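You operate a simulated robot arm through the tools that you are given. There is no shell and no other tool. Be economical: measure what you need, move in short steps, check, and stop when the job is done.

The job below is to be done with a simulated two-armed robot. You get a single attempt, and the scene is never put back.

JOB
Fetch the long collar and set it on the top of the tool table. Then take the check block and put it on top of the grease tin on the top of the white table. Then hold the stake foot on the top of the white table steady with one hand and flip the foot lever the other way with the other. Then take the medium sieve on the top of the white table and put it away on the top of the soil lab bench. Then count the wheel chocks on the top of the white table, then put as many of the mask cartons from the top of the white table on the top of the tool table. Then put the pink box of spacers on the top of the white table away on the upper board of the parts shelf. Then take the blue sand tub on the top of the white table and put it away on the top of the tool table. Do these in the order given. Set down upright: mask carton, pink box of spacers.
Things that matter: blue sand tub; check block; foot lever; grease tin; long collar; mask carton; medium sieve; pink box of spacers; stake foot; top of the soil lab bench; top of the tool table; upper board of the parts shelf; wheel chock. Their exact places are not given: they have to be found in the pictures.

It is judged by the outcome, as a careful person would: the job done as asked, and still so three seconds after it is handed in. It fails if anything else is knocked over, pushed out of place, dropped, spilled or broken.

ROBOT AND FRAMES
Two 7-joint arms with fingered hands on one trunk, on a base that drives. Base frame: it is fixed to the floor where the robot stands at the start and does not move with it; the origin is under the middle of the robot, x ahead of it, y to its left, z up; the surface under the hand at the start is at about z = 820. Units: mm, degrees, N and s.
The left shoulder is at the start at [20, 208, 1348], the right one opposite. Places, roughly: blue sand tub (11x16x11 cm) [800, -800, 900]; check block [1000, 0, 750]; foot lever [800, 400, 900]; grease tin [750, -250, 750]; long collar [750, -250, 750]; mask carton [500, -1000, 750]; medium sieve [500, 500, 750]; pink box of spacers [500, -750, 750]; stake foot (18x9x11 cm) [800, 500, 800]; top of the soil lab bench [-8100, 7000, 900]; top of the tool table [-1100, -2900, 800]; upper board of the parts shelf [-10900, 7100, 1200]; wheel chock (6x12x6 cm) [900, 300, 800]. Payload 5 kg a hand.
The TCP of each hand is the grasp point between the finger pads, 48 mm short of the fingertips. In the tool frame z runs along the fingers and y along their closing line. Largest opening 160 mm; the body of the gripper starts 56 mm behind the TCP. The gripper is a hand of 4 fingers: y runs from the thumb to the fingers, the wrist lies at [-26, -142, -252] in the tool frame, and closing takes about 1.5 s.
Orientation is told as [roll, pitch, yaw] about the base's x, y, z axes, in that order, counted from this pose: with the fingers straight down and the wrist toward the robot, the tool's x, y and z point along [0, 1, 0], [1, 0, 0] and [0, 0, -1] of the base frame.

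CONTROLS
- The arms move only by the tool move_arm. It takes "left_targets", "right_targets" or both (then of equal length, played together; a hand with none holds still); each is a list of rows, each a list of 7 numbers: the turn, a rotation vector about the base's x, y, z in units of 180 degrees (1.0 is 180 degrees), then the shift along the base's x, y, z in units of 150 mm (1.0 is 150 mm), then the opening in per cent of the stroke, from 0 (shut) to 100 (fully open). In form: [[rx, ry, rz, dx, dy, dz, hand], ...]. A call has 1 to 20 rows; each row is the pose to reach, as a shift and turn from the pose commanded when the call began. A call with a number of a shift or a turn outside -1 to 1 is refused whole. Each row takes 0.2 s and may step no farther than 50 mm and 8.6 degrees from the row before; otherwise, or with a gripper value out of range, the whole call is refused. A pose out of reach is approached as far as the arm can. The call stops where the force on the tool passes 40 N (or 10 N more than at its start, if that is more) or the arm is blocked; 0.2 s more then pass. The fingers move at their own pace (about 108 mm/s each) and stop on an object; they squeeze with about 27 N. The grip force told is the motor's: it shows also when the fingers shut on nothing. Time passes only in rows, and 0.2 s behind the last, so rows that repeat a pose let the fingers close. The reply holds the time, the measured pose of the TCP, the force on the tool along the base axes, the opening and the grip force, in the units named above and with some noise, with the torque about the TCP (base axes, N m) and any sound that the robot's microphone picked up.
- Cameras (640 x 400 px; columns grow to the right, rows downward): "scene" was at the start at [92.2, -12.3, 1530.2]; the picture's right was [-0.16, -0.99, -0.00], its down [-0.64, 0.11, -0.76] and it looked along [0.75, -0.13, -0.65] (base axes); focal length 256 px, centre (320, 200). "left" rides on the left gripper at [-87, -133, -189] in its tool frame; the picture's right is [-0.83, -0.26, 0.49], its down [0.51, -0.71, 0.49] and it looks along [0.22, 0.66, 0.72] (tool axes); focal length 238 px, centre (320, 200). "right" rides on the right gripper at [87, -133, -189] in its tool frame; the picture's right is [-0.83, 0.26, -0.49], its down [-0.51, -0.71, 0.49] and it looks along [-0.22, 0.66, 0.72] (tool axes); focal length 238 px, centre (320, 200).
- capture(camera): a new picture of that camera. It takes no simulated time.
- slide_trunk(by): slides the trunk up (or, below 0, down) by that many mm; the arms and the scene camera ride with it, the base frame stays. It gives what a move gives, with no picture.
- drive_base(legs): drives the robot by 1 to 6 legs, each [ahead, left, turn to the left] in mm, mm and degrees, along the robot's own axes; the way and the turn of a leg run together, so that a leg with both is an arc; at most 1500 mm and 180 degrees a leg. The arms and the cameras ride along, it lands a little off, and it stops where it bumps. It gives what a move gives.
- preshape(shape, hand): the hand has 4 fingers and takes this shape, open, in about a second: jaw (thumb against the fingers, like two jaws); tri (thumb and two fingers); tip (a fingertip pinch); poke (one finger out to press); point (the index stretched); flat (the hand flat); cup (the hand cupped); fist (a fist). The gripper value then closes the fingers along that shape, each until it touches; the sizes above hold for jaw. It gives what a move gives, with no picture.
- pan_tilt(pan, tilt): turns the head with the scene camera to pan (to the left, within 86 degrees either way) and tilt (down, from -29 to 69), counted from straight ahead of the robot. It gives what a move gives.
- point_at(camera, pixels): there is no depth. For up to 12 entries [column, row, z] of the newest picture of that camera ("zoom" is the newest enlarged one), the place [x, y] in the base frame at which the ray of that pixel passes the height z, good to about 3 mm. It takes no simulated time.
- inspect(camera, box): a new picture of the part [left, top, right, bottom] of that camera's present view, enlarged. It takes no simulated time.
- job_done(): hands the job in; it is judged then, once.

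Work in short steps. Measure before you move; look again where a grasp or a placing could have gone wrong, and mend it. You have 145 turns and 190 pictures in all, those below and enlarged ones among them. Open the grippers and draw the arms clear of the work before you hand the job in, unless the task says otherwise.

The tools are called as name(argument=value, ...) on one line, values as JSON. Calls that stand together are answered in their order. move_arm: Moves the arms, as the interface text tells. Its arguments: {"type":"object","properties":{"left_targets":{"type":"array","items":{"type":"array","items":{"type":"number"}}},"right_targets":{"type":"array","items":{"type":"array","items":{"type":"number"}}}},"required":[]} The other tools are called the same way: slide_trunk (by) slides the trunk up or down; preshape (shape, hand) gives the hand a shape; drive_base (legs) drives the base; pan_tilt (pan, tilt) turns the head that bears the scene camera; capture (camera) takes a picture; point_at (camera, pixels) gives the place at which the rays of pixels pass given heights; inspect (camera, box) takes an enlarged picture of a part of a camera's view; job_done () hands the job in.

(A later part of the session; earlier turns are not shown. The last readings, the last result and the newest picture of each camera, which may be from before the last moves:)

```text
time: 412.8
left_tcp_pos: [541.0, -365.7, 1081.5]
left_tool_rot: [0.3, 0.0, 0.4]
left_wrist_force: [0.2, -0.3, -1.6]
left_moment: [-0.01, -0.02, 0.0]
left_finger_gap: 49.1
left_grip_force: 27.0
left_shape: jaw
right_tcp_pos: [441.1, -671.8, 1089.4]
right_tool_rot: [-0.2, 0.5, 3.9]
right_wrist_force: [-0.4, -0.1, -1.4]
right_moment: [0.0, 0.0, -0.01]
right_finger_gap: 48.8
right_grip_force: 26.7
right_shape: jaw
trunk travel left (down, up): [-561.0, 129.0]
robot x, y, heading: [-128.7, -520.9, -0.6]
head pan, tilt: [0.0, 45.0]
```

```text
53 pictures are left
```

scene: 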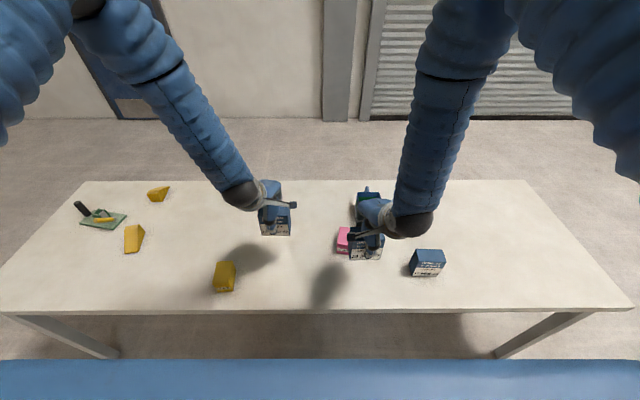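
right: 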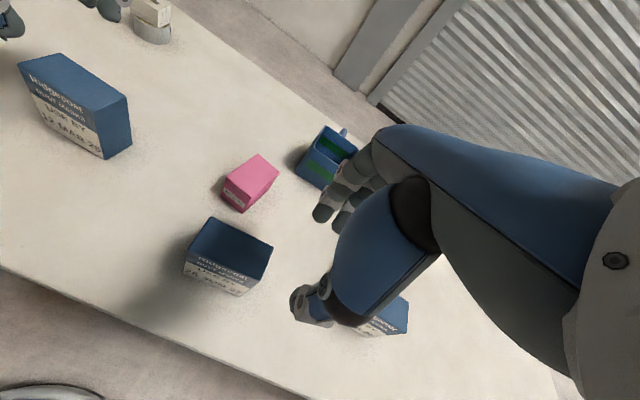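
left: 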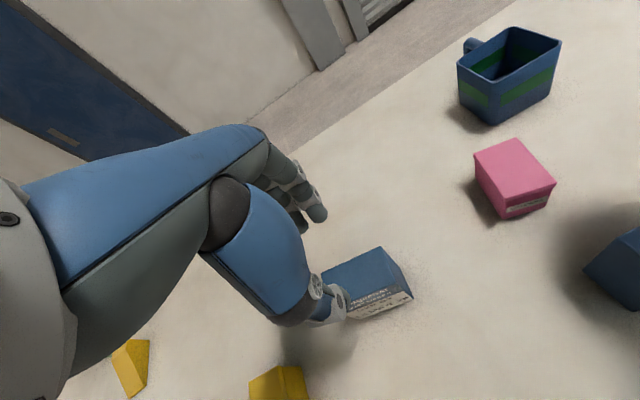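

Both cartons are up. I'll take them round to the tool table by the same lane and stop short at about (-2150,-2770).

drive_base(legs=[[-1499, 0, 0.6], [-170, 0, 0], [0, -1300, 0], [-350, 0, 0], [0, -950, 0]])

move_arm(left_targets=[[0, 0, 0, -0.1, 0, 0, 0], [0, 0, 0, -0.2, 0, 0, 0], [0, 0, 0, -0.33, 0, 0, 0]], right_targets=[[0, 0, -0.005, 0.1, 0, 0, 0], [0, 0, -0.01, 0.2, 0, 0, 0], [0, 0, -0.015, 0.33, 0, 0, 0]])

pan_tilt(pan=0, tilt=40)

capture(camera="scene")

```text
time: 433.6
left_tcp_pos: [-1445.7, -2603.7, 1082.3]
left_tool_rot: [0.3, 0.1, 0.7]
left_wrist_force: [0.8, -0.9, -2.1]
left_moment: [0.03, 0.01, 0.0]
left_finger_gap: 48.9
left_grip_force: 26.8
left_shape: jaw
right_tcp_pos: [-1542.8, -2909.7, 1089.7]
right_tool_rot: [-0.2, 0.5, 4.3]
right_wrist_force: [-0.2, 0.7, -1.7]
right_moment: [-0.01, 0.0, 0.01]
right_finger_gap: 48.9
right_grip_force: 26.9
right_shape: jaw
trunk travel left (down, up): [-561.0, 129.0]
robot x, y, heading: [-2113.7, -2762.8, -0.0]
head pan, tilt: [0.0, 45.0]
```

```text
time: 434.4
left_tcp_pos: [-1495.9, -2602.8, 1080.8]
left_tool_rot: [0.3, -0.1, 0.7]
left_wrist_force: [0.4, -0.1, -2.8]
left_moment: [0.0, 0.02, -0.02]
left_finger_gap: 48.9
left_grip_force: 27.3
left_shape: jaw
right_tcp_pos: [-1493.8, -2909.3, 1087.5]
right_tool_rot: [-0.1, 0.5, 1.6]
right_wrist_force: [-0.5, -0.6, -2.5]
right_moment: [-0.01, -0.01, 0.0]
right_finger_gap: 49.0
right_grip_force: 27.4
right_shape: jaw
trunk travel left (down, up): [-561.0, 129.0]
robot x, y, heading: [-2113.8, -2763.2, -0.2]
head pan, tilt: [0.0, 45.0]
```

```text
time: 435.1
left_tcp_pos: [-1496.8, -2602.2, 1080.7]
left_tool_rot: [0.3, -0.1, 0.7]
left_wrist_force: [0.1, 0.7, -1.7]
left_moment: [0.01, -0.03, -0.01]
left_finger_gap: 49.0
left_grip_force: 26.7
left_shape: jaw
right_tcp_pos: [-1495.0, -2910.1, 1087.0]
right_tool_rot: [-0.1, 0.4, 1.6]
right_wrist_force: [0.4, -0.4, -1.1]
right_moment: [-0.05, 0.01, -0.03]
right_finger_gap: 48.7
right_grip_force: 26.5
right_shape: jaw
trunk travel left (down, up): [-561.0, 129.0]
robot x, y, heading: [-2115.4, -2764.6, -0.2]
head pan, tilt: [0.0, 40.0]
```

```text
52 pictures are left
```

scene: 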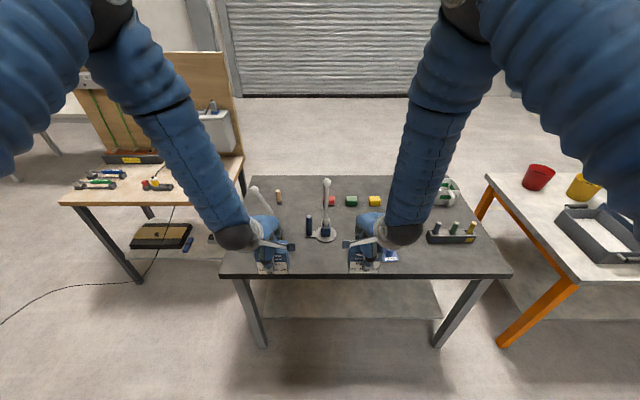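

The layout ahead matches. I'll drive in 160 mm, go right 15 mm, and lower the trunk 110.

drive_base(legs=[[160, -15, 0.2]])

slide_trunk(by=-120)

inspect(camera="scene", box=[200, 180, 440, 350])

```text
time: 436.5
left_tcp_pos: [-1337.9, -2616.0, 1081.9]
left_tool_rot: [0.4, 0.0, 0.9]
left_wrist_force: [0.6, 0.1, -2.2]
left_moment: [-0.02, -0.04, 0.03]
left_finger_gap: 49.1
left_grip_force: 27.3
left_shape: jaw
right_tcp_pos: [-1334.4, -2922.6, 1088.5]
right_tool_rot: [-0.2, 0.4, 1.8]
right_wrist_force: [-0.1, -0.4, -2.4]
right_moment: [-0.01, -0.04, 0.03]
right_finger_gap: 48.9
right_grip_force: 27.2
right_shape: jaw
trunk travel left (down, up): [-561.0, 129.0]
robot x, y, heading: [-1953.6, -2777.0, 0.2]
head pan, tilt: [0.0, 40.0]
```

```text
time: 438.0
left_tcp_pos: [-1338.0, -2615.5, 963.4]
left_tool_rot: [0.3, -0.1, 1.0]
left_wrist_force: [-0.6, -0.5, -1.5]
left_moment: [-0.02, 0.0, 0.0]
left_finger_gap: 48.9
left_grip_force: 26.8
left_shape: jaw
right_tcp_pos: [-1333.5, -2922.3, 969.1]
right_tool_rot: [-0.2, 0.4, 1.7]
right_wrist_force: [-0.3, -0.7, -1.9]
right_moment: [0.02, -0.03, -0.05]
right_finger_gap: 48.9
right_grip_force: 27.1
right_shape: jaw
trunk travel left (down, up): [-441.0, 249.0]
robot x, y, heading: [-1954.8, -2776.5, -0.1]
head pan, tilt: [0.0, 40.0]
```

```text
2.35 times, centred on (320, 265) of scene
```

zoom: 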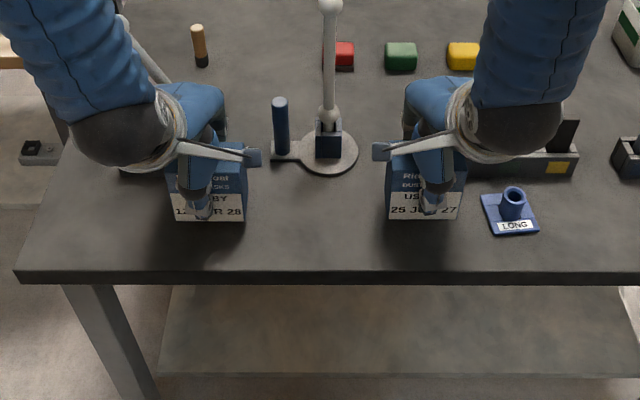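

Both spots are free. I'll lower both hands together until contact, about 36 mm.

move_arm(left_targets=[[0, 0, 0, 0, 0, -0.08, 0], [0, 0, 0, 0, 0, -0.15, 0], [0, 0, 0, 0, 0, -0.18, 0], [0, 0, 0, 0, 0, -0.2, 0], [0, 0, 0, 0, 0, -0.22, 0], [0, 0, 0, 0, 0, -0.24, 0], [0, 0, 0, 0, 0, -0.26, 0], [0, 0, 0, 0, 0, -0.28, 0]], right_targets=[[0, 0, 0, 0, 0, -0.07, 0], [0, 0, 0, 0, 0, -0.14, 0], [0, 0, 0, 0, 0, -0.165, 0], [0, 0, 0, 0, 0, -0.185, 0], [0, 0, 0, 0, 0, -0.205, 0], [0, 0, 0, 0, 0, -0.225, 0], [0, 0, 0, 0, 0, -0.245, 0], [0, 0, 0, 0, 0, -0.265, 0]])

```text
time: 439.7
left_tcp_pos: [-1336.1, -2616.2, 927.8]
left_tool_rot: [0.2, -0.8, 1.0]
left_wrist_force: [-11.1, 2.2, 28.3]
left_moment: [0.1, 0.36, 0.0]
left_finger_gap: 51.3
left_grip_force: 27.4
left_shape: jaw
right_tcp_pos: [-1333.6, -2922.9, 936.3]
right_tool_rot: [-0.1, 0.0, 1.7]
right_wrist_force: [-7.1, -0.4, 19.2]
right_moment: [-0.03, 0.5, 0.0]
right_finger_gap: 50.3
right_grip_force: 26.6
right_shape: jaw
trunk travel left (down, up): [-441.0, 249.0]
robot x, y, heading: [-1950.5, -2779.7, -0.2]
head pan, tilt: [0.0, 40.0]
stopped in row 8 (left hand): the force on the tool passed its limit at 44 N (the readings are from after the stop); the commanded pose is now the measured one
```

Both are in contact. I'll open just enough and rise, then check.

move_arm(left_targets=[[0, 0, 0, 0, 0, 0.01, 15], [0, 0, 0, 0, 0, 0.01, 38], [0, 0, 0, 0, 0, 0.01, 44], [0, 0, 0, 0, 0, 0.01, 44], [0, 0, 0, 0, 0, 0.2, 44], [0, 0, 0, 0, 0, 0.5, 44], [0, 0, 0, 0, 0, 0.8, 44], [0, 0, 0, 0, 0, 1, 44]], right_targets=[[0, 0, 0, 0, 0, 0.01, 15], [0, 0, 0, 0, 0, 0.01, 38], [0, 0, 0, 0, 0, 0.01, 44], [0, 0, 0, 0, 0, 0.01, 44], [0, 0, 0, 0, 0, 0.2, 44], [0, 0, 0, 0, 0, 0.5, 44], [0, 0, 0, 0, 0, 0.8, 44], [0, 0, 0, 0, 0, 1, 44]])

inspect(camera="scene", box=[200, 180, 440, 350])

```text
time: 441.5
left_tcp_pos: [-1337.4, -2616.5, 1075.7]
left_tool_rot: [0.3, -0.5, 1.1]
left_wrist_force: [-2.3, 0.0, -0.1]
left_moment: [0.02, -0.18, 0.03]
left_finger_gap: 70.5
left_grip_force: 0.1
left_shape: jaw
right_tcp_pos: [-1331.9, -2921.3, 1083.0]
right_tool_rot: [-0.1, 0.2, 1.7]
right_wrist_force: [-1.7, -0.6, -1.3]
right_moment: [0.05, -0.19, -0.03]
right_finger_gap: 70.3
right_grip_force: 0.1
right_shape: jaw
trunk travel left (down, up): [-441.0, 249.0]
robot x, y, heading: [-1948.3, -2776.3, 0.3]
head pan, tilt: [0.0, 40.0]
```

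```text
2.35 times, centred on (320, 265) of scene
```

zoom: 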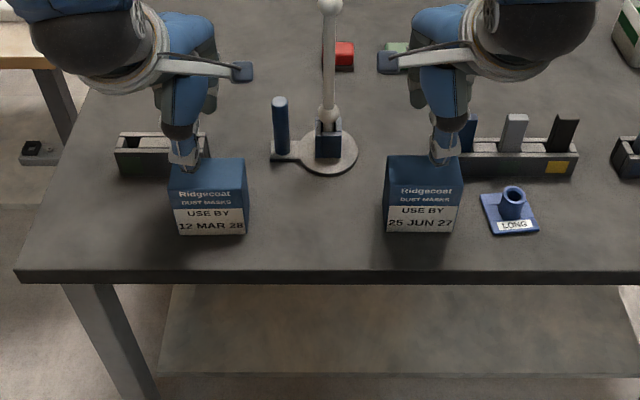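

Two cartons stand upright. Now for the pink box: I'll drive back to the white table with the left hand near the box and look.

drive_base(legs=[[-210, 0, -0.2], [0, 950, 0], [350, 0, 0], [0, 1150, 0], [1499, 0, 0], [280, -120, 0]])

capture(camera="left")

capture(camera="scene")

```text
time: 463.9
left_tcp_pos: [605.2, -653.8, 1073.9]
left_tool_rot: [0.3, -0.4, -0.2]
left_wrist_force: [0.9, 0.2, -0.2]
left_moment: [0.05, 0.05, -0.01]
left_finger_gap: 70.2
left_grip_force: 0.0
left_shape: jaw
right_tcp_pos: [605.0, -957.7, 1081.2]
right_tool_rot: [-0.1, 0.2, 0.7]
right_wrist_force: [-0.3, 0.1, -0.2]
right_moment: [0.02, 0.03, 0.0]
right_finger_gap: 70.2
right_grip_force: 0.0
right_shape: jaw
trunk travel left (down, up): [-441.0, 249.0]
robot x, y, heading: [-15.0, -803.7, -0.9]
head pan, tilt: [0.0, 40.0]
```

```text
49 pictures are left
```

left: 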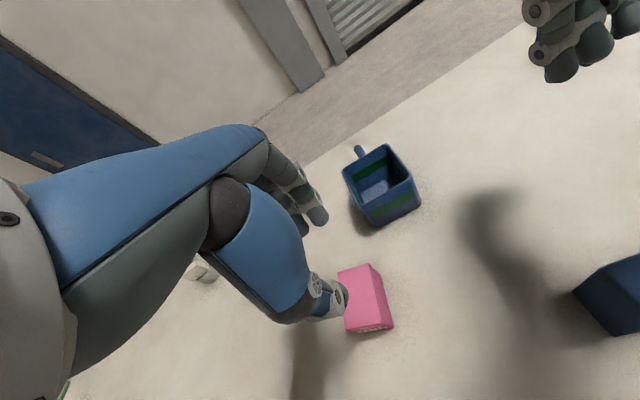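

```text
48 pictures are left
```

scene: 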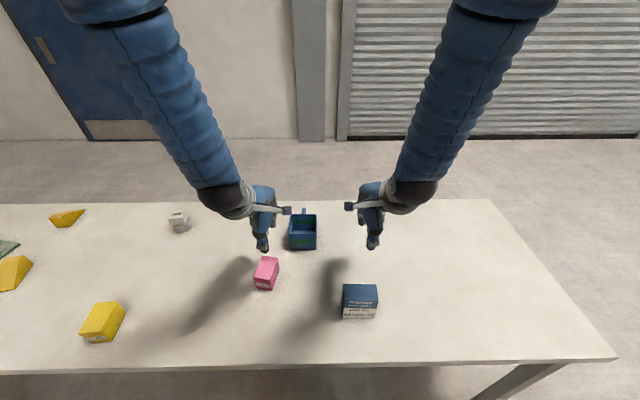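

I'll measure the pink box in both views, and the tub too for later.

point_at(camera="scene", pixels=[[255, 289, 820], [273, 291, 820], [256, 277, 875], [275, 279, 875], [262, 258, 875], [279, 258, 875], [289, 249, 820], [317, 248, 820], [291, 215, 930], [316, 215, 930], [289, 235, 930], [317, 234, 930]])

point_at(camera="left", pixels=[[338, 272, 875], [371, 264, 875], [382, 311, 875], [394, 328, 820], [355, 334, 820], [345, 321, 875]])

inspect(camera="scene", box=[230, 190, 340, 300])

```text
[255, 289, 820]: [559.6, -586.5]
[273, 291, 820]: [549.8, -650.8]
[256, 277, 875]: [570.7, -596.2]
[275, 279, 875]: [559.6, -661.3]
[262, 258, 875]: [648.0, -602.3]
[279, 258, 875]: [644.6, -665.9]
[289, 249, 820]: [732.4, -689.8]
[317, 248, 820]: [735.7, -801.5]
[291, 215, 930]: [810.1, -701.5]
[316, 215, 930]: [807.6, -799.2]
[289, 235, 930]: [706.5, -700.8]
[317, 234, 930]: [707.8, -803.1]
```

```text
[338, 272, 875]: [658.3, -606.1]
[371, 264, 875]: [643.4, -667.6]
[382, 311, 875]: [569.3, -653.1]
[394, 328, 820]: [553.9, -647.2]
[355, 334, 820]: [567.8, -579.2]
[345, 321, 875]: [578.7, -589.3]
```

```text
3.64 times, centred on (285, 245) of scene
```

zoom: 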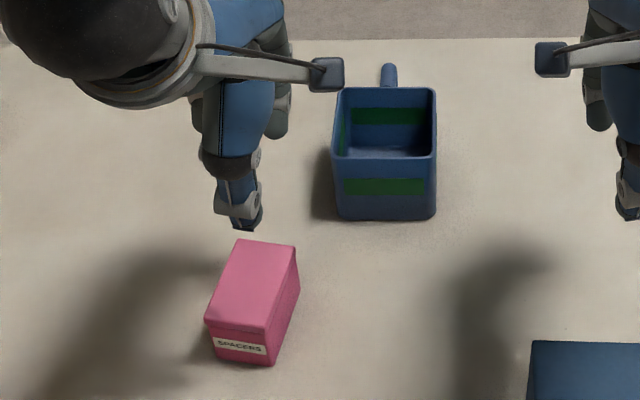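

The pink box is centred at (598,-628), 65×85 mm, top at about 885, yaw about -8°. I'll lower and grip it along its long side direction x.

slide_trunk(by=-45)

move_arm(left_targets=[[0, 0, -0.015, -0.02, 0.06, 0, 85], [0, 0, -0.03, -0.04, 0.12, 0, 85], [0, 0, -0.047, -0.05, 0.17, 0, 85], [0, 0, -0.047, -0.05, 0.17, -0.2, 85], [0, 0, -0.047, -0.05, 0.17, -0.45, 85], [0, 0, -0.047, -0.05, 0.17, -0.7, 85], [0, 0, -0.047, -0.05, 0.17, -0.85, 85], [0, 0, -0.047, -0.05, 0.17, -0.96, 85], [0, 0, -0.047, -0.05, 0.17, -0.96, 50], [0, 0, -0.047, -0.05, 0.17, -0.96, 20], [0, 0, -0.047, -0.05, 0.17, -0.96, 0], [0, 0, -0.047, -0.05, 0.17, -0.96, 0], [0, 0, -0.047, -0.05, 0.17, -0.96, 0]])

slide_trunk(by=290)

capture(camera="left")

```text
time: 464.8
left_tcp_pos: [604.9, -653.2, 1030.3]
left_tool_rot: [0.2, -0.5, -0.2]
left_wrist_force: [0.1, 0.0, 0.6]
left_moment: [0.02, -0.01, -0.01]
left_finger_gap: 70.3
left_grip_force: 0.2
left_shape: jaw
right_tcp_pos: [603.1, -956.8, 1038.3]
right_tool_rot: [0.0, 0.1, 0.6]
right_wrist_force: [0.0, 0.3, 0.7]
right_moment: [-0.04, -0.02, 0.0]
right_finger_gap: 70.2
right_grip_force: 0.2
right_shape: jaw
trunk travel left (down, up): [-396.0, 294.0]
robot x, y, heading: [-18.6, -802.7, -1.1]
head pan, tilt: [0.0, 40.0]
```

```text
time: 467.6
left_tcp_pos: [599.4, -629.4, 885.5]
left_tool_rot: [0.2, -0.3, -8.7]
left_wrist_force: [0.3, -0.3, -0.2]
left_moment: [-0.02, -0.02, 0.0]
left_finger_gap: 84.7
left_grip_force: 27.4
left_shape: jaw
right_tcp_pos: [604.0, -958.2, 1037.2]
right_tool_rot: [0.0, 0.2, 0.6]
right_wrist_force: [0.1, 0.2, -0.2]
right_moment: [0.01, 0.03, 0.02]
right_finger_gap: 70.5
right_grip_force: 0.0
right_shape: jaw
trunk travel left (down, up): [-396.0, 294.0]
robot x, y, heading: [-12.4, -798.8, -1.1]
head pan, tilt: [0.0, 40.0]
```

```text
time: 470.5
left_tcp_pos: [598.3, -629.9, 1175.7]
left_tool_rot: [0.3, -0.5, -8.7]
left_wrist_force: [0.5, -0.6, -2.5]
left_moment: [-0.01, 0.03, 0.01]
left_finger_gap: 84.4
left_grip_force: 27.1
left_shape: jaw
right_tcp_pos: [604.9, -957.1, 1325.1]
right_tool_rot: [-0.1, 0.2, 0.6]
right_wrist_force: [-0.4, -0.3, 0.1]
right_moment: [0.03, 0.01, -0.02]
right_finger_gap: 70.3
right_grip_force: 0.1
right_shape: jaw
trunk travel left (down, up): [-686.0, 4.0]
robot x, y, heading: [-14.9, -800.2, -1.0]
head pan, tilt: [0.0, 40.0]
```

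```text
46 pictures are left
```

left: 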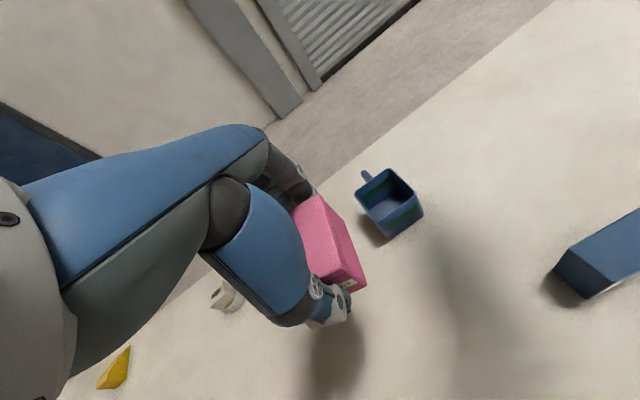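

The pink box is held firmly. I'll drive to the shelf by the known route: up the east lane, turning south-about away from the post, then west.

drive_base(legs=[[-185, 0, 1.0], [0, 1499, 0], [0, 1499, 0], [0, 950, 0], [0, 0, -179.5], [0, -780, 0]])

```text
time: 501.9
left_tcp_pos: [-825.3, 3771.9, 1174.7]
left_tool_rot: [0.2, -0.5, 173.7]
left_wrist_force: [0.2, -0.3, -2.6]
left_moment: [0.0, 0.01, 0.0]
left_finger_gap: 83.9
left_grip_force: 27.2
left_shape: jaw
right_tcp_pos: [-842.8, 4099.5, 1327.4]
right_tool_rot: [-0.2, 0.1, -177.0]
right_wrist_force: [-0.5, -0.2, 0.4]
right_moment: [0.03, -0.01, 0.02]
right_finger_gap: 70.3
right_grip_force: 0.0
right_shape: jaw
trunk travel left (down, up): [-686.0, 4.0]
robot x, y, heading: [-216.2, 3971.8, -178.7]
head pan, tilt: [0.0, 40.0]
```

drive_base(legs=[[0, 60, -1.3], [1499, 0, 0], [1499, 0, 0], [1499, 0, 0], [550, 0, 0], [0, 0, -90]])

```text
time: 530.4
left_tcp_pos: [-5517.4, 4271.2, 1174.9]
left_tool_rot: [0.2, -0.4, 89.9]
left_wrist_force: [-0.9, -0.6, -2.1]
left_moment: [0.02, 0.02, -0.01]
left_finger_gap: 83.4
left_grip_force: 27.9
left_shape: jaw
right_tcp_pos: [-5193.8, 4326.1, 1325.9]
right_tool_rot: [-0.1, 0.1, 99.2]
right_wrist_force: [-0.7, 0.4, 0.2]
right_moment: [0.03, -0.01, 0.01]
right_finger_gap: 70.5
right_grip_force: 0.2
right_shape: jaw
trunk travel left (down, up): [-686.0, 4.0]
robot x, y, heading: [-5253.3, 3684.4, 97.4]
head pan, tilt: [0.0, 40.0]
```

drive_base(legs=[[0, 0, -7.4], [0, 207, 0], [1100, 0, 0], [950, 0, 0], [0, 1499, 0], [0, 1499, 0]])

pan_tilt(pan=45, tilt=20)

capture(camera="scene")

```text
time: 556.4
left_tcp_pos: [-8620.1, 6338.4, 1175.6]
left_tool_rot: [0.3, -0.4, 83.8]
left_wrist_force: [-0.5, 0.0, -2.4]
left_moment: [-0.02, 0.04, 0.02]
left_finger_gap: 83.3
left_grip_force: 27.0
left_shape: jaw
right_tcp_pos: [-8292.9, 6357.4, 1327.4]
right_tool_rot: [-0.2, 0.2, 93.0]
right_wrist_force: [0.2, 0.6, -0.3]
right_moment: [0.01, 0.03, 0.0]
right_finger_gap: 70.2
right_grip_force: 0.0
right_shape: jaw
trunk travel left (down, up): [-686.0, 4.0]
robot x, y, heading: [-8420.4, 5730.4, 91.5]
head pan, tilt: [0.0, 40.0]
```

```text
time: 557.6
left_tcp_pos: [-8621.8, 6338.3, 1175.3]
left_tool_rot: [0.3, -0.5, 83.8]
left_wrist_force: [0.3, 0.6, -2.0]
left_moment: [0.05, 0.02, 0.0]
left_finger_gap: 83.4
left_grip_force: 27.3
left_shape: jaw
right_tcp_pos: [-8291.8, 6356.7, 1327.5]
right_tool_rot: [0.0, 0.1, 93.0]
right_wrist_force: [-0.3, 0.2, -0.6]
right_moment: [0.02, 0.0, 0.01]
right_finger_gap: 70.4
right_grip_force: 0.0
right_shape: jaw
trunk travel left (down, up): [-686.0, 4.0]
robot x, y, heading: [-8423.0, 5729.1, 91.4]
head pan, tilt: [45.0, 20.0]
```

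```text
45 pictures are left
```

scene: 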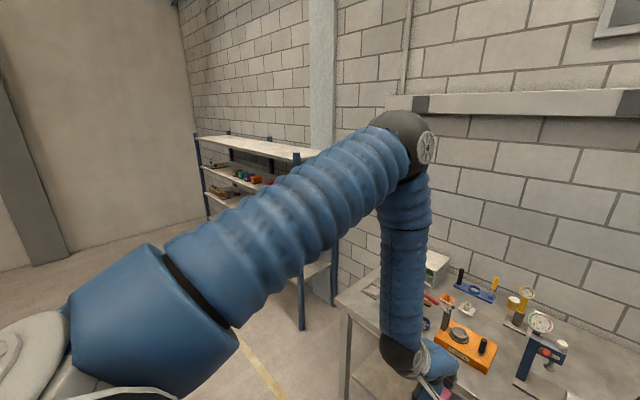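

The shelf is ahead left, with a free top board. I'll locate its front corner and the board's height.

point_at(camera="scene", pixels=[[301, 328, 0], [297, 161, 1200], [297, 161, 1300], [297, 161, 1400], [208, 215, 0], [198, 137, 1200], [198, 137, 1300], [198, 137, 1400], [318, 152, 1300]])

drive_base(legs=[[0, 1300, -1.4], [0, 900, 0]])

pan_tilt(pan=5, tilt=35)

capture(camera="scene")

```text
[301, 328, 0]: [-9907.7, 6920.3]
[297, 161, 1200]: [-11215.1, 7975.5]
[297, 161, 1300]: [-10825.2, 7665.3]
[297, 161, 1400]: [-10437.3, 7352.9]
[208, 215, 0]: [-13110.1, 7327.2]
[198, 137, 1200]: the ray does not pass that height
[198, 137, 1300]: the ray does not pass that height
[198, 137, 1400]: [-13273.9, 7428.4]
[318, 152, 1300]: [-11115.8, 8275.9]
```

```text
time: 568.3
left_tcp_pos: [-10744.3, 6392.0, 1173.7]
left_tool_rot: [0.4, -0.4, 79.5]
left_wrist_force: [0.8, 0.3, -2.3]
left_moment: [-0.01, 0.03, 0.03]
left_finger_gap: 83.4
left_grip_force: 27.4
left_shape: jaw
right_tcp_pos: [-10414.8, 6386.7, 1326.0]
right_tool_rot: [-0.1, 0.2, 89.1]
right_wrist_force: [-0.4, -0.1, 0.0]
right_moment: [0.02, 0.02, 0.04]
right_finger_gap: 70.3
right_grip_force: 0.1
right_shape: jaw
trunk travel left (down, up): [-686.0, 4.0]
robot x, y, heading: [-10588.7, 5771.8, 87.1]
head pan, tilt: [45.0, 20.0]
```

```text
time: 569.4
left_tcp_pos: [-10744.2, 6391.5, 1175.4]
left_tool_rot: [0.4, -0.4, 79.6]
left_wrist_force: [-0.1, -0.5, -3.4]
left_moment: [0.01, 0.04, -0.01]
left_finger_gap: 83.4
left_grip_force: 26.9
left_shape: jaw
right_tcp_pos: [-10415.7, 6387.2, 1327.3]
right_tool_rot: [-0.1, 0.2, 89.0]
right_wrist_force: [0.8, -0.4, 0.1]
right_moment: [0.02, 0.0, 0.02]
right_finger_gap: 70.0
right_grip_force: 0.0
right_shape: jaw
trunk travel left (down, up): [-686.0, 4.0]
robot x, y, heading: [-10590.1, 5773.8, 87.2]
head pan, tilt: [5.0, 35.0]
```

```text
44 pictures are left
```

scene: 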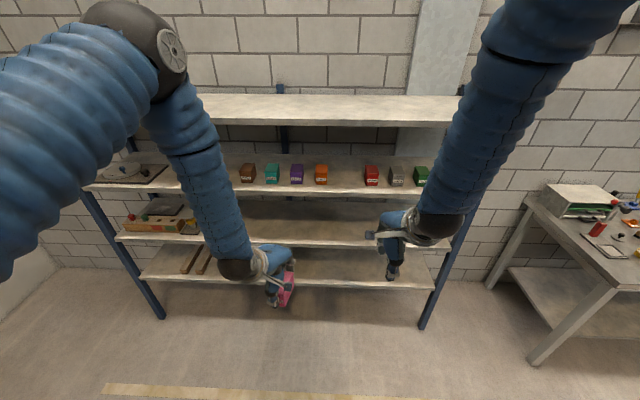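

The second board holds a row of coloured boxes with a gap (at px ~347) just right for the pink one; that's the upper board with bins, and one more board is above it. I'll measure heights and edges.

point_at(camera="scene", pixels=[[423, 327, 0], [163, 318, 0], [300, 192, 1100], [300, 192, 1200], [300, 192, 1300], [300, 123, 1400], [300, 123, 1500], [300, 123, 1600], [321, 185, 1150], [321, 185, 1250], [372, 187, 1250], [347, 186, 1250]])

inspect(camera="scene", box=[220, 90, 460, 250])

```text
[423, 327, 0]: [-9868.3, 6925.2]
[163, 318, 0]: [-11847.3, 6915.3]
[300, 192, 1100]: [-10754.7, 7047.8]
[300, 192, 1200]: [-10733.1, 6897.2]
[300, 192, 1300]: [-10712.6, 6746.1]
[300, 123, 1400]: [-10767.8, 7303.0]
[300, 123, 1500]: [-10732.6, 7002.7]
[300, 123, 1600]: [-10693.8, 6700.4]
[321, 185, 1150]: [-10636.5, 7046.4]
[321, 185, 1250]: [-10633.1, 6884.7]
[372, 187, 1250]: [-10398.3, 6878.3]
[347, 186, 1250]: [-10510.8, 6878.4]
```

```text
2.50 times, centred on (340, 170) of scene
```

zoom: 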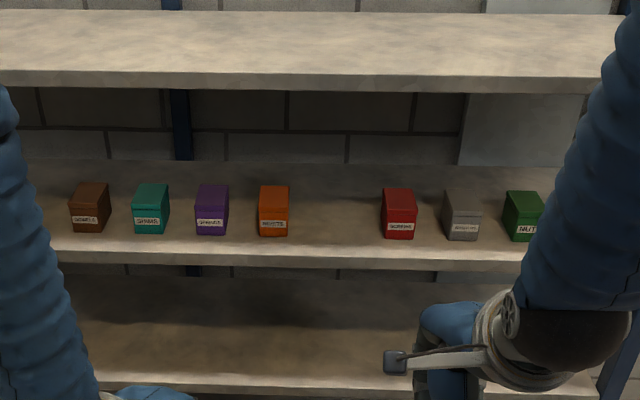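

The board with bins is at z≈1190, front edge y≈6920, with the next board's underside at about 1515. I'll square up in front of the gap (x≈-10513), raise the box to clear the board, and pull the right hand back and aside.

drive_base(legs=[[0, 0, 2.8], [250, -261, 0]])

move_arm(left_targets=[[0, 0, 0.01, 0, 0, 0.12, 0], [0, 0, 0.02, 0, 0, 0.25, 0], [0, 0, 0.03, 0, 0, 0.4, 0], [0, 0, 0.04, 0, 0, 0.55, 0], [0, 0, 0.046, 0, 0, 0.7, 0]], right_targets=[[0, 0, 0, 0.2, -0.2, 0, 40], [0, 0, 0, 0.4, -0.4, 0, 40], [0, 0, 0, 0.6, -0.6, 0, 40], [0, 0, 0, 0.8, -0.8, 0, 40], [0, 0, 0, 1, -1, 0, 40]])

move_arm(right_targets=[[0, 0, 0, 0.2, -0.2, 0, 40], [0, 0, 0, 0.4, -0.4, 0, 40], [0, 0, 0, 0.6, -0.6, 0, 40], [0, 0, 0, 0.7, -0.8, 0, 40]])

capture(camera="scene")

capture(camera="left")

```text
time: 572.1
left_tcp_pos: [-10522.3, 6629.8, 1175.3]
left_tool_rot: [0.2, -0.4, 82.4]
left_wrist_force: [-0.1, -0.1, -1.4]
left_moment: [0.05, -0.01, -0.04]
left_finger_gap: 83.4
left_grip_force: 27.0
left_shape: jaw
right_tcp_pos: [-10193.0, 6640.2, 1327.0]
right_tool_rot: [-0.2, 0.2, 91.9]
right_wrist_force: [-0.1, -0.4, 0.9]
right_moment: [0.0, -0.04, 0.01]
right_finger_gap: 70.4
right_grip_force: 0.1
right_shape: jaw
trunk travel left (down, up): [-686.0, 4.0]
robot x, y, heading: [-10336.6, 6019.0, 89.9]
head pan, tilt: [5.0, 35.0]
```

```text
time: 573.3
left_tcp_pos: [-10518.9, 6626.3, 1279.2]
left_tool_rot: [0.4, -0.5, 90.9]
left_wrist_force: [0.6, -1.4, -3.4]
left_moment: [0.17, 0.12, 0.04]
left_finger_gap: 83.5
left_grip_force: 26.7
left_shape: jaw
right_tcp_pos: [-10040.7, 6492.0, 1325.9]
right_tool_rot: [0.0, 0.1, 91.9]
right_wrist_force: [1.6, -0.2, -0.6]
right_moment: [0.07, 0.17, -0.06]
right_finger_gap: 64.2
right_grip_force: 0.2
right_shape: jaw
trunk travel left (down, up): [-686.0, 4.0]
robot x, y, heading: [-10331.9, 6018.0, 90.3]
head pan, tilt: [5.0, 35.0]
```

```text
time: 574.3
left_tcp_pos: [-10519.1, 6628.6, 1279.1]
left_tool_rot: [0.3, -0.4, 90.9]
left_wrist_force: [1.8, -1.1, -2.1]
left_moment: [0.09, 0.14, 0.05]
left_finger_gap: 83.4
left_grip_force: 27.1
left_shape: jaw
right_tcp_pos: [-9888.8, 6422.2, 1299.5]
right_tool_rot: [0.0, 0.2, 92.0]
right_wrist_force: [0.7, -0.1, -0.8]
right_moment: [-0.01, 0.07, 0.01]
right_finger_gap: 64.3
right_grip_force: 0.1
right_shape: jaw
right hand out of reach, approached as far as the arm can: row 1, 2, 3, 4
trunk travel left (down, up): [-686.0, 4.0]
robot x, y, heading: [-10336.3, 6016.1, 90.2]
head pan, tilt: [5.0, 35.0]
```

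```text
42 pictures are left
```

scene: 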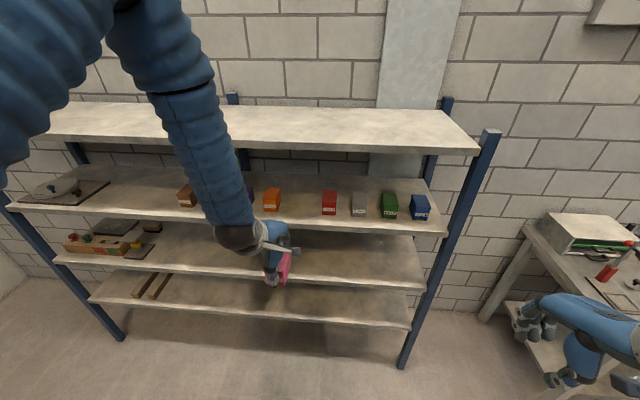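

```text
41 pictures are left
```

left: 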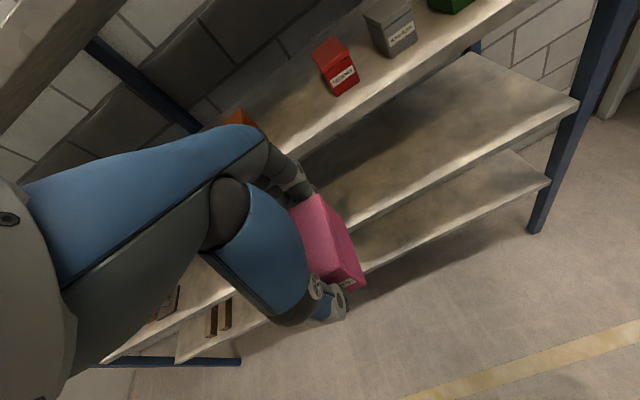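

I'll triangulate the board's front top edge with both cameras and re-measure the gap.

inspect(camera="left", box=[230, 20, 430, 180])

inspect(camera="scene", box=[230, 170, 370, 260])

```text
2.50 times, centred on (330, 100) of left
```

zoom: 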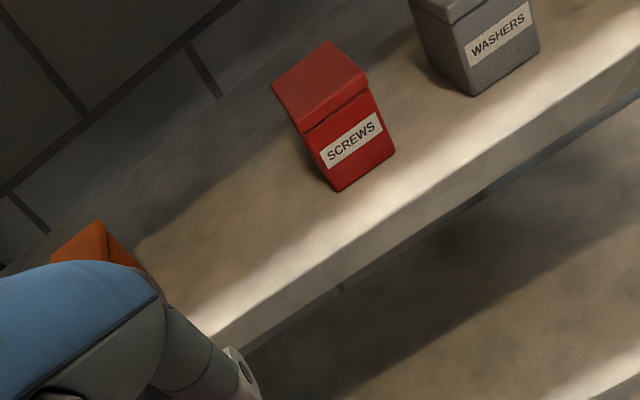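

```text
4.44 times, centred on (300, 215) of scene
```

zoom: 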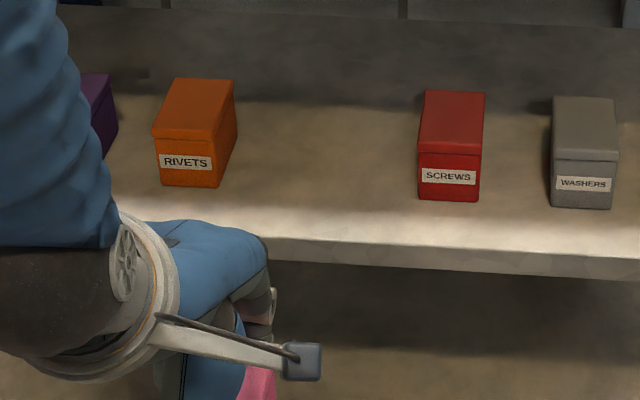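

point_at(camera="left", pixels=[[336.8, 96.8, 1170], [336.8, 96.8, 1190], [336.8, 96.8, 1210], [362, 102, 1170], [362, 102, 1190], [362, 102, 1210]])

point_at(camera="scene", pixels=[[322.5, 214.5, 1170], [322.5, 214.5, 1190], [322.5, 214.5, 1210], [318, 224.7, 1170], [318, 224.7, 1190], [318, 224.7, 1210], [277.9, 212.1, 1190], [264, 211, 1190], [300, 147, 1500], [300, 147, 1520]])

```text
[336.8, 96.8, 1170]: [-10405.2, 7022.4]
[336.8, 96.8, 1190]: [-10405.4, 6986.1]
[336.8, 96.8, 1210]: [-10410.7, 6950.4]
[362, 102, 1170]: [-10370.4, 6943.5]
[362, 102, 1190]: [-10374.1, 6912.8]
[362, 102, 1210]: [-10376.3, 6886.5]
```

```text
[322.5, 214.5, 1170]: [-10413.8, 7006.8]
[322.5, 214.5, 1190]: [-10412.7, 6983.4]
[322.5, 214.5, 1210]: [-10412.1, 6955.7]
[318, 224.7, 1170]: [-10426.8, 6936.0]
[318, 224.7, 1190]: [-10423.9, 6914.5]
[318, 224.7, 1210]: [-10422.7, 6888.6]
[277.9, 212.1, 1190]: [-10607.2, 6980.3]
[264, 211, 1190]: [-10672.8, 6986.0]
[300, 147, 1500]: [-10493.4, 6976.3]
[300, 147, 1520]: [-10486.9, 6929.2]
```

Board at about 1195, gap from -10607 to -10413 (centre -10510). The box bottom is at 1213, clear. I'll drive straight in 355 mm.

drive_base(legs=[[355, -8, -0.2]])

capture(camera="scene")

capture(camera="left")

```text
time: 576.5
left_tcp_pos: [-10511.4, 6971.9, 1279.5]
left_tool_rot: [0.3, -0.5, 90.5]
left_wrist_force: [0.2, -1.0, -1.2]
left_moment: [0.01, 0.02, -0.02]
left_finger_gap: 83.7
left_grip_force: 27.3
left_shape: jaw
right_tcp_pos: [-9879.4, 6763.5, 1299.8]
right_tool_rot: [0.0, 0.2, 91.6]
right_wrist_force: [0.3, -0.4, 0.4]
right_moment: [0.02, -0.02, 0.0]
right_finger_gap: 64.2
right_grip_force: 0.1
right_shape: jaw
trunk travel left (down, up): [-686.0, 4.0]
robot x, y, heading: [-10327.4, 6357.1, 89.6]
head pan, tilt: [5.0, 35.0]
```

```text
38 pictures are left
```

scene: 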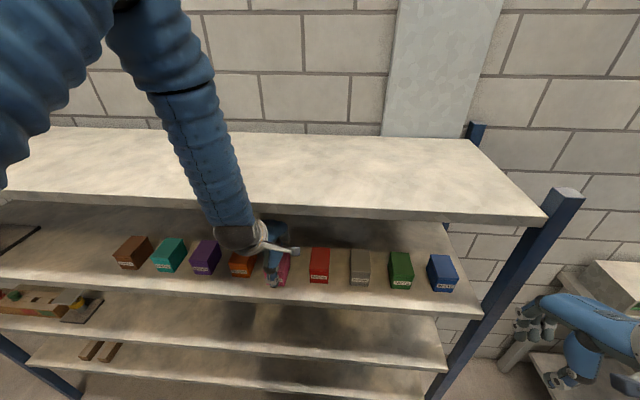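

```text
37 pictures are left
```

left: 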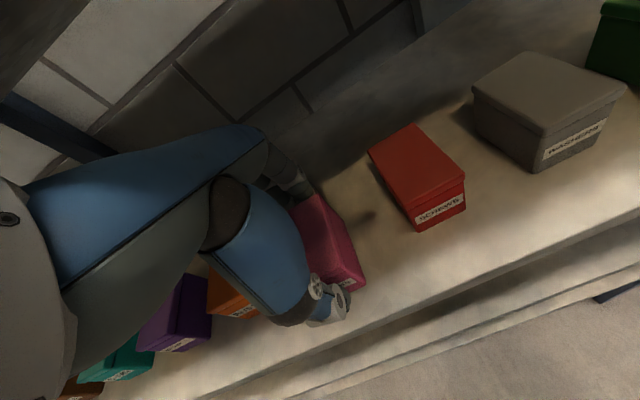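

The box is in the gap, over the board. I'll lower in 2 mm rows to contact, then release, in a follow-up check.

move_arm(left_targets=[[0, 0, 0, 0, 0.05, -0.03, 0], [0, 0, 0, 0, 0.05, -0.05, 0], [0, 0, 0, 0, 0.05, -0.065, 0], [0, 0, 0, 0, 0.05, -0.08, 0], [0, 0, 0, 0, 0.05, -0.095, 0], [0, 0, 0, 0, 0.05, -0.11, 0], [0, 0, 0, 0, 0.05, -0.125, 0], [0, 0, 0, 0, 0.05, -0.14, 0], [0, 0, 0, 0, 0.05, -0.155, 0], [0, 0, 0, 0, 0.05, -0.17, 0], [0, 0, 0, 0, 0.05, -0.185, 0], [0, 0, 0, 0, 0.05, -0.2, 0]])

```text
time: 579.1
left_tcp_pos: [-10508.8, 6978.9, 1249.4]
left_tool_rot: [0.3, -0.5, 90.5]
left_wrist_force: [-0.2, -0.8, 24.0]
left_moment: [-0.29, 0.02, -0.03]
left_finger_gap: 81.2
left_grip_force: 27.1
left_shape: jaw
right_tcp_pos: [-9879.4, 6759.9, 1299.8]
right_tool_rot: [0.0, 0.1, 91.6]
right_wrist_force: [0.3, -0.6, -0.1]
right_moment: [0.03, 0.02, -0.01]
right_finger_gap: 64.2
right_grip_force: 0.0
right_shape: jaw
trunk travel left (down, up): [-686.0, 4.0]
robot x, y, heading: [-10329.9, 6356.3, 89.8]
head pan, tilt: [5.0, 35.0]
```

Set down (24 N contact). I'll open wide, ease 25 mm toward me, rise 56 mm (staying under the top board), then draw back.

move_arm(left_targets=[[0, 0, 0, 0, 0, 0.01, 30], [0, 0, 0, 0, 0, 0.01, 70], [0, 0, 0, 0, 0, 0.01, 100], [0, 0, 0, 0, 0, 0.01, 100], [0, 0, 0, 0, -0.1, 0.01, 100], [0, 0, 0, 0, -0.17, 0.03, 100], [0, 0, 0, 0, -0.17, 0.1, 100], [0, 0, 0, 0, -0.17, 0.2, 100], [0, 0, 0, 0, -0.17, 0.3, 100], [0, 0, 0, 0, -0.17, 0.38, 100], [0, 0, 0, 0, -0.35, 0.38, 100], [0, 0, 0, 0, -0.6, 0.38, 100], [0, 0, 0, 0, -0.85, 0.38, 100], [0, 0, 0, 0, -1, 0.38, 100]])

capture(camera="left")

```text
time: 582.1
left_tcp_pos: [-10509.7, 6829.6, 1305.8]
left_tool_rot: [0.4, -0.4, 90.6]
left_wrist_force: [-0.6, -0.1, 0.2]
left_moment: [0.03, 0.04, 0.02]
left_finger_gap: 159.8
left_grip_force: 0.0
left_shape: jaw
right_tcp_pos: [-9879.6, 6764.3, 1299.8]
right_tool_rot: [0.0, 0.4, 91.7]
right_wrist_force: [-0.7, -0.5, 0.3]
right_moment: [-0.02, 0.0, 0.03]
right_finger_gap: 64.3
right_grip_force: 0.0
right_shape: jaw
trunk travel left (down, up): [-686.0, 4.0]
robot x, y, heading: [-10327.8, 6360.3, 90.1]
head pan, tilt: [5.0, 35.0]
```

```text
36 pictures are left
```

left: 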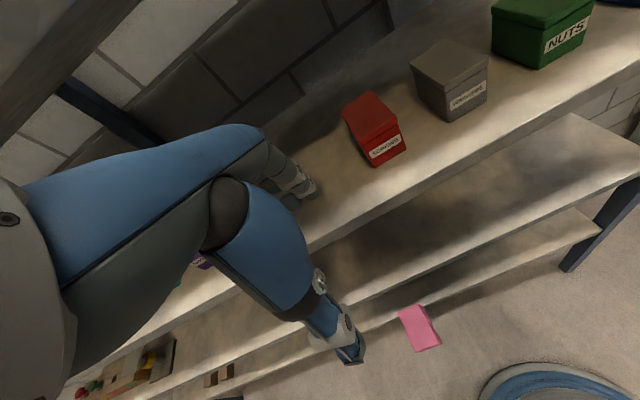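

The pink box has come off: it's on the floor at (418,328) in the left view, apparently caught by the fingertips as I drew back. I'll back away and locate it to recover it.

point_at(camera="left", pixels=[[418, 328, 0], [418, 328, 60], [418, 328, 300]])

drive_base(legs=[[-420, 0, 0]])

slide_trunk(by=-500)

pan_tilt(pan=10, tilt=50)

capture(camera="scene")

capture(camera="left")

```text
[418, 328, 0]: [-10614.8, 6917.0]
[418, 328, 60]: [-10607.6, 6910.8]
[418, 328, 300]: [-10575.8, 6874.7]
```

```text
time: 584.6
left_tcp_pos: [-10511.8, 6420.0, 1305.5]
left_tool_rot: [0.3, -0.5, 90.7]
left_wrist_force: [-0.9, 0.7, -0.2]
left_moment: [-0.05, -0.01, 0.0]
left_finger_gap: 159.9
left_grip_force: 0.0
left_shape: jaw
right_tcp_pos: [-9880.9, 6354.9, 1299.8]
right_tool_rot: [-0.1, 0.3, 91.8]
right_wrist_force: [-0.2, -0.5, 0.1]
right_moment: [-0.05, 0.02, 0.02]
right_finger_gap: 64.1
right_grip_force: 0.0
right_shape: jaw
trunk travel left (down, up): [-686.0, 4.0]
robot x, y, heading: [-10326.8, 5947.7, 89.9]
head pan, tilt: [5.0, 35.0]
```

```text
refused: -500 is not a number from -400 to 400
```

```text
time: 585.4
left_tcp_pos: [-10511.5, 6417.3, 1304.2]
left_tool_rot: [0.3, -0.4, 90.7]
left_wrist_force: [0.4, -0.1, 0.4]
left_moment: [0.03, 0.04, 0.01]
left_finger_gap: 159.8
left_grip_force: 0.0
left_shape: jaw
right_tcp_pos: [-9881.8, 6352.1, 1300.9]
right_tool_rot: [-0.1, 0.1, 91.7]
right_wrist_force: [0.0, -0.3, 0.5]
right_moment: [0.07, -0.01, 0.01]
right_finger_gap: 64.1
right_grip_force: 0.1
right_shape: jaw
trunk travel left (down, up): [-686.0, 4.0]
robot x, y, heading: [-10329.7, 5948.5, 89.9]
head pan, tilt: [10.0, 50.0]
```

```text
35 pictures are left
```

scene: 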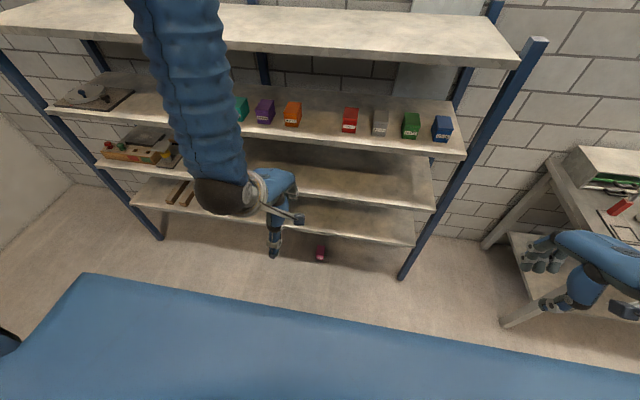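

```text
34 pictures are left
```

left: 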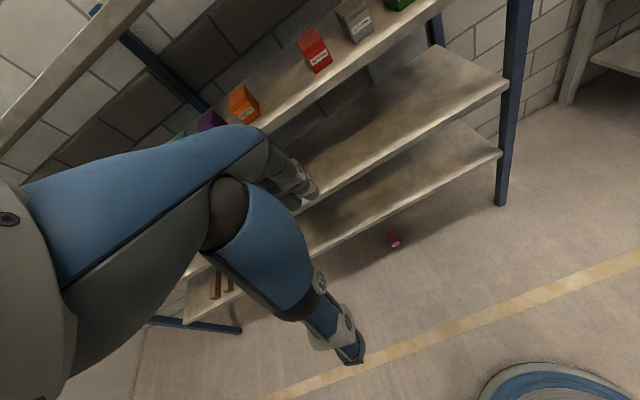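

It lies on the floor just at the shelf's front. I'll lower the trunk well down and look closely at how it lies.

point_at(camera="scene", pixels=[[320, 260, 0], [320, 250, 60]])

slide_trunk(by=-390)

slide_trunk(by=-270)

capture(camera="left")

inspect(camera="scene", box=[240, 150, 400, 270])

```text
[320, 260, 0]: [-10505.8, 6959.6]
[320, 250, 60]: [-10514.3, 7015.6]
```

```text
time: 589.2
left_tcp_pos: [-10510.6, 6418.9, 916.8]
left_tool_rot: [0.3, -0.4, 90.7]
left_wrist_force: [-0.5, -0.3, 1.2]
left_moment: [0.01, 0.02, -0.02]
left_finger_gap: 159.9
left_grip_force: 0.1
left_shape: jaw
right_tcp_pos: [-9879.7, 6354.3, 909.9]
right_tool_rot: [0.0, 0.3, 91.7]
right_wrist_force: [-0.5, -0.7, -0.5]
right_moment: [0.0, -0.04, -0.04]
right_finger_gap: 64.1
right_grip_force: 0.2
right_shape: jaw
trunk travel left (down, up): [-296.0, 394.0]
robot x, y, heading: [-10330.6, 5951.9, 90.1]
head pan, tilt: [10.0, 50.0]
```

```text
time: 591.9
left_tcp_pos: [-10511.9, 6418.9, 647.2]
left_tool_rot: [0.4, -0.4, 90.7]
left_wrist_force: [0.3, 0.2, 0.9]
left_moment: [-0.02, -0.03, 0.03]
left_finger_gap: 159.8
left_grip_force: 0.1
left_shape: jaw
right_tcp_pos: [-9881.1, 6353.5, 640.4]
right_tool_rot: [0.0, 0.2, 91.7]
right_wrist_force: [0.2, -0.2, -0.7]
right_moment: [0.0, 0.01, -0.03]
right_finger_gap: 64.1
right_grip_force: 0.0
right_shape: jaw
trunk travel left (down, up): [-26.0, 664.0]
robot x, y, heading: [-10330.2, 5946.8, 89.8]
head pan, tilt: [10.0, 50.0]
```

```text
33 pictures are left
```

left: 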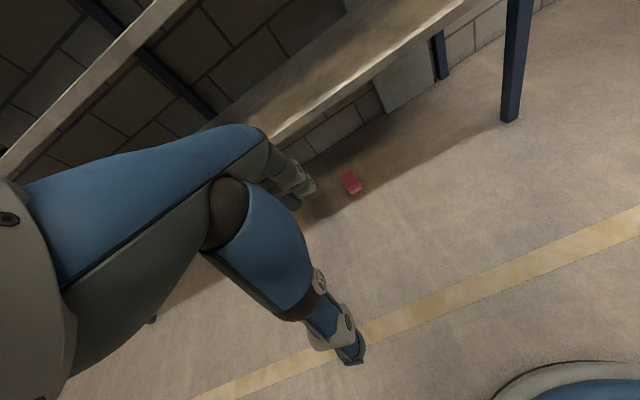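

```text
3.33 times, centred on (320, 210) of scene
```

zoom: 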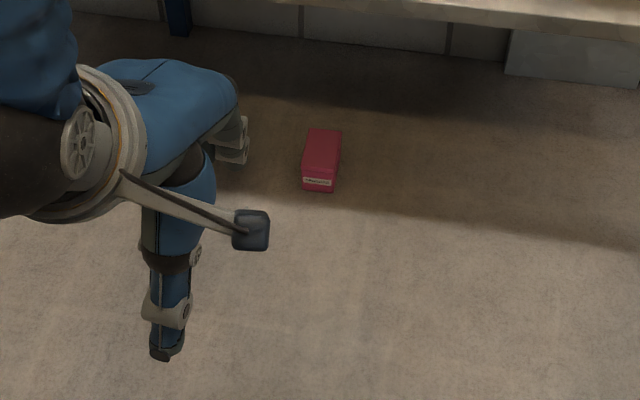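

It stands upright on the floor. I'll measure its place and the lowest board's edge.

point_at(camera="zoom", pixels=[[303, 189, 0], [333, 191, 0], [309, 130, 65], [342, 131, 65], [304, 175, 65], [335, 177, 65], [400, 12, 300], [400, 12, 400], [400, 12, 500]])

point_at(camera="left", pixels=[[347, 194, 0], [361, 187, 0], [342, 174, 65], [355, 170, 65], [361, 182, 65], [300, 137, 300], [300, 137, 400], [300, 137, 500], [400, 70, 400]])

```text
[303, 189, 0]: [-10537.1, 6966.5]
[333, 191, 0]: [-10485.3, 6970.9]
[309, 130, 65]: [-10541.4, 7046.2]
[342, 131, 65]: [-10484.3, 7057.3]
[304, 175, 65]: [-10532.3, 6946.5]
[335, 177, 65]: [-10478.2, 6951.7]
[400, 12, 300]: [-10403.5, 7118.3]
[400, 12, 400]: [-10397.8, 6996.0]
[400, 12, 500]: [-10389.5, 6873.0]
```

```text
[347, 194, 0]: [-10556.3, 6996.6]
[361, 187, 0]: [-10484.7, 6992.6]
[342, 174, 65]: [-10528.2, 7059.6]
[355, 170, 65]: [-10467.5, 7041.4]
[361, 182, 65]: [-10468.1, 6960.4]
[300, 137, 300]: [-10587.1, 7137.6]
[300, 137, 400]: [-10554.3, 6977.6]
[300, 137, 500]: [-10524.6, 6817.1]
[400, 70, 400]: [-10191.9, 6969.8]
```

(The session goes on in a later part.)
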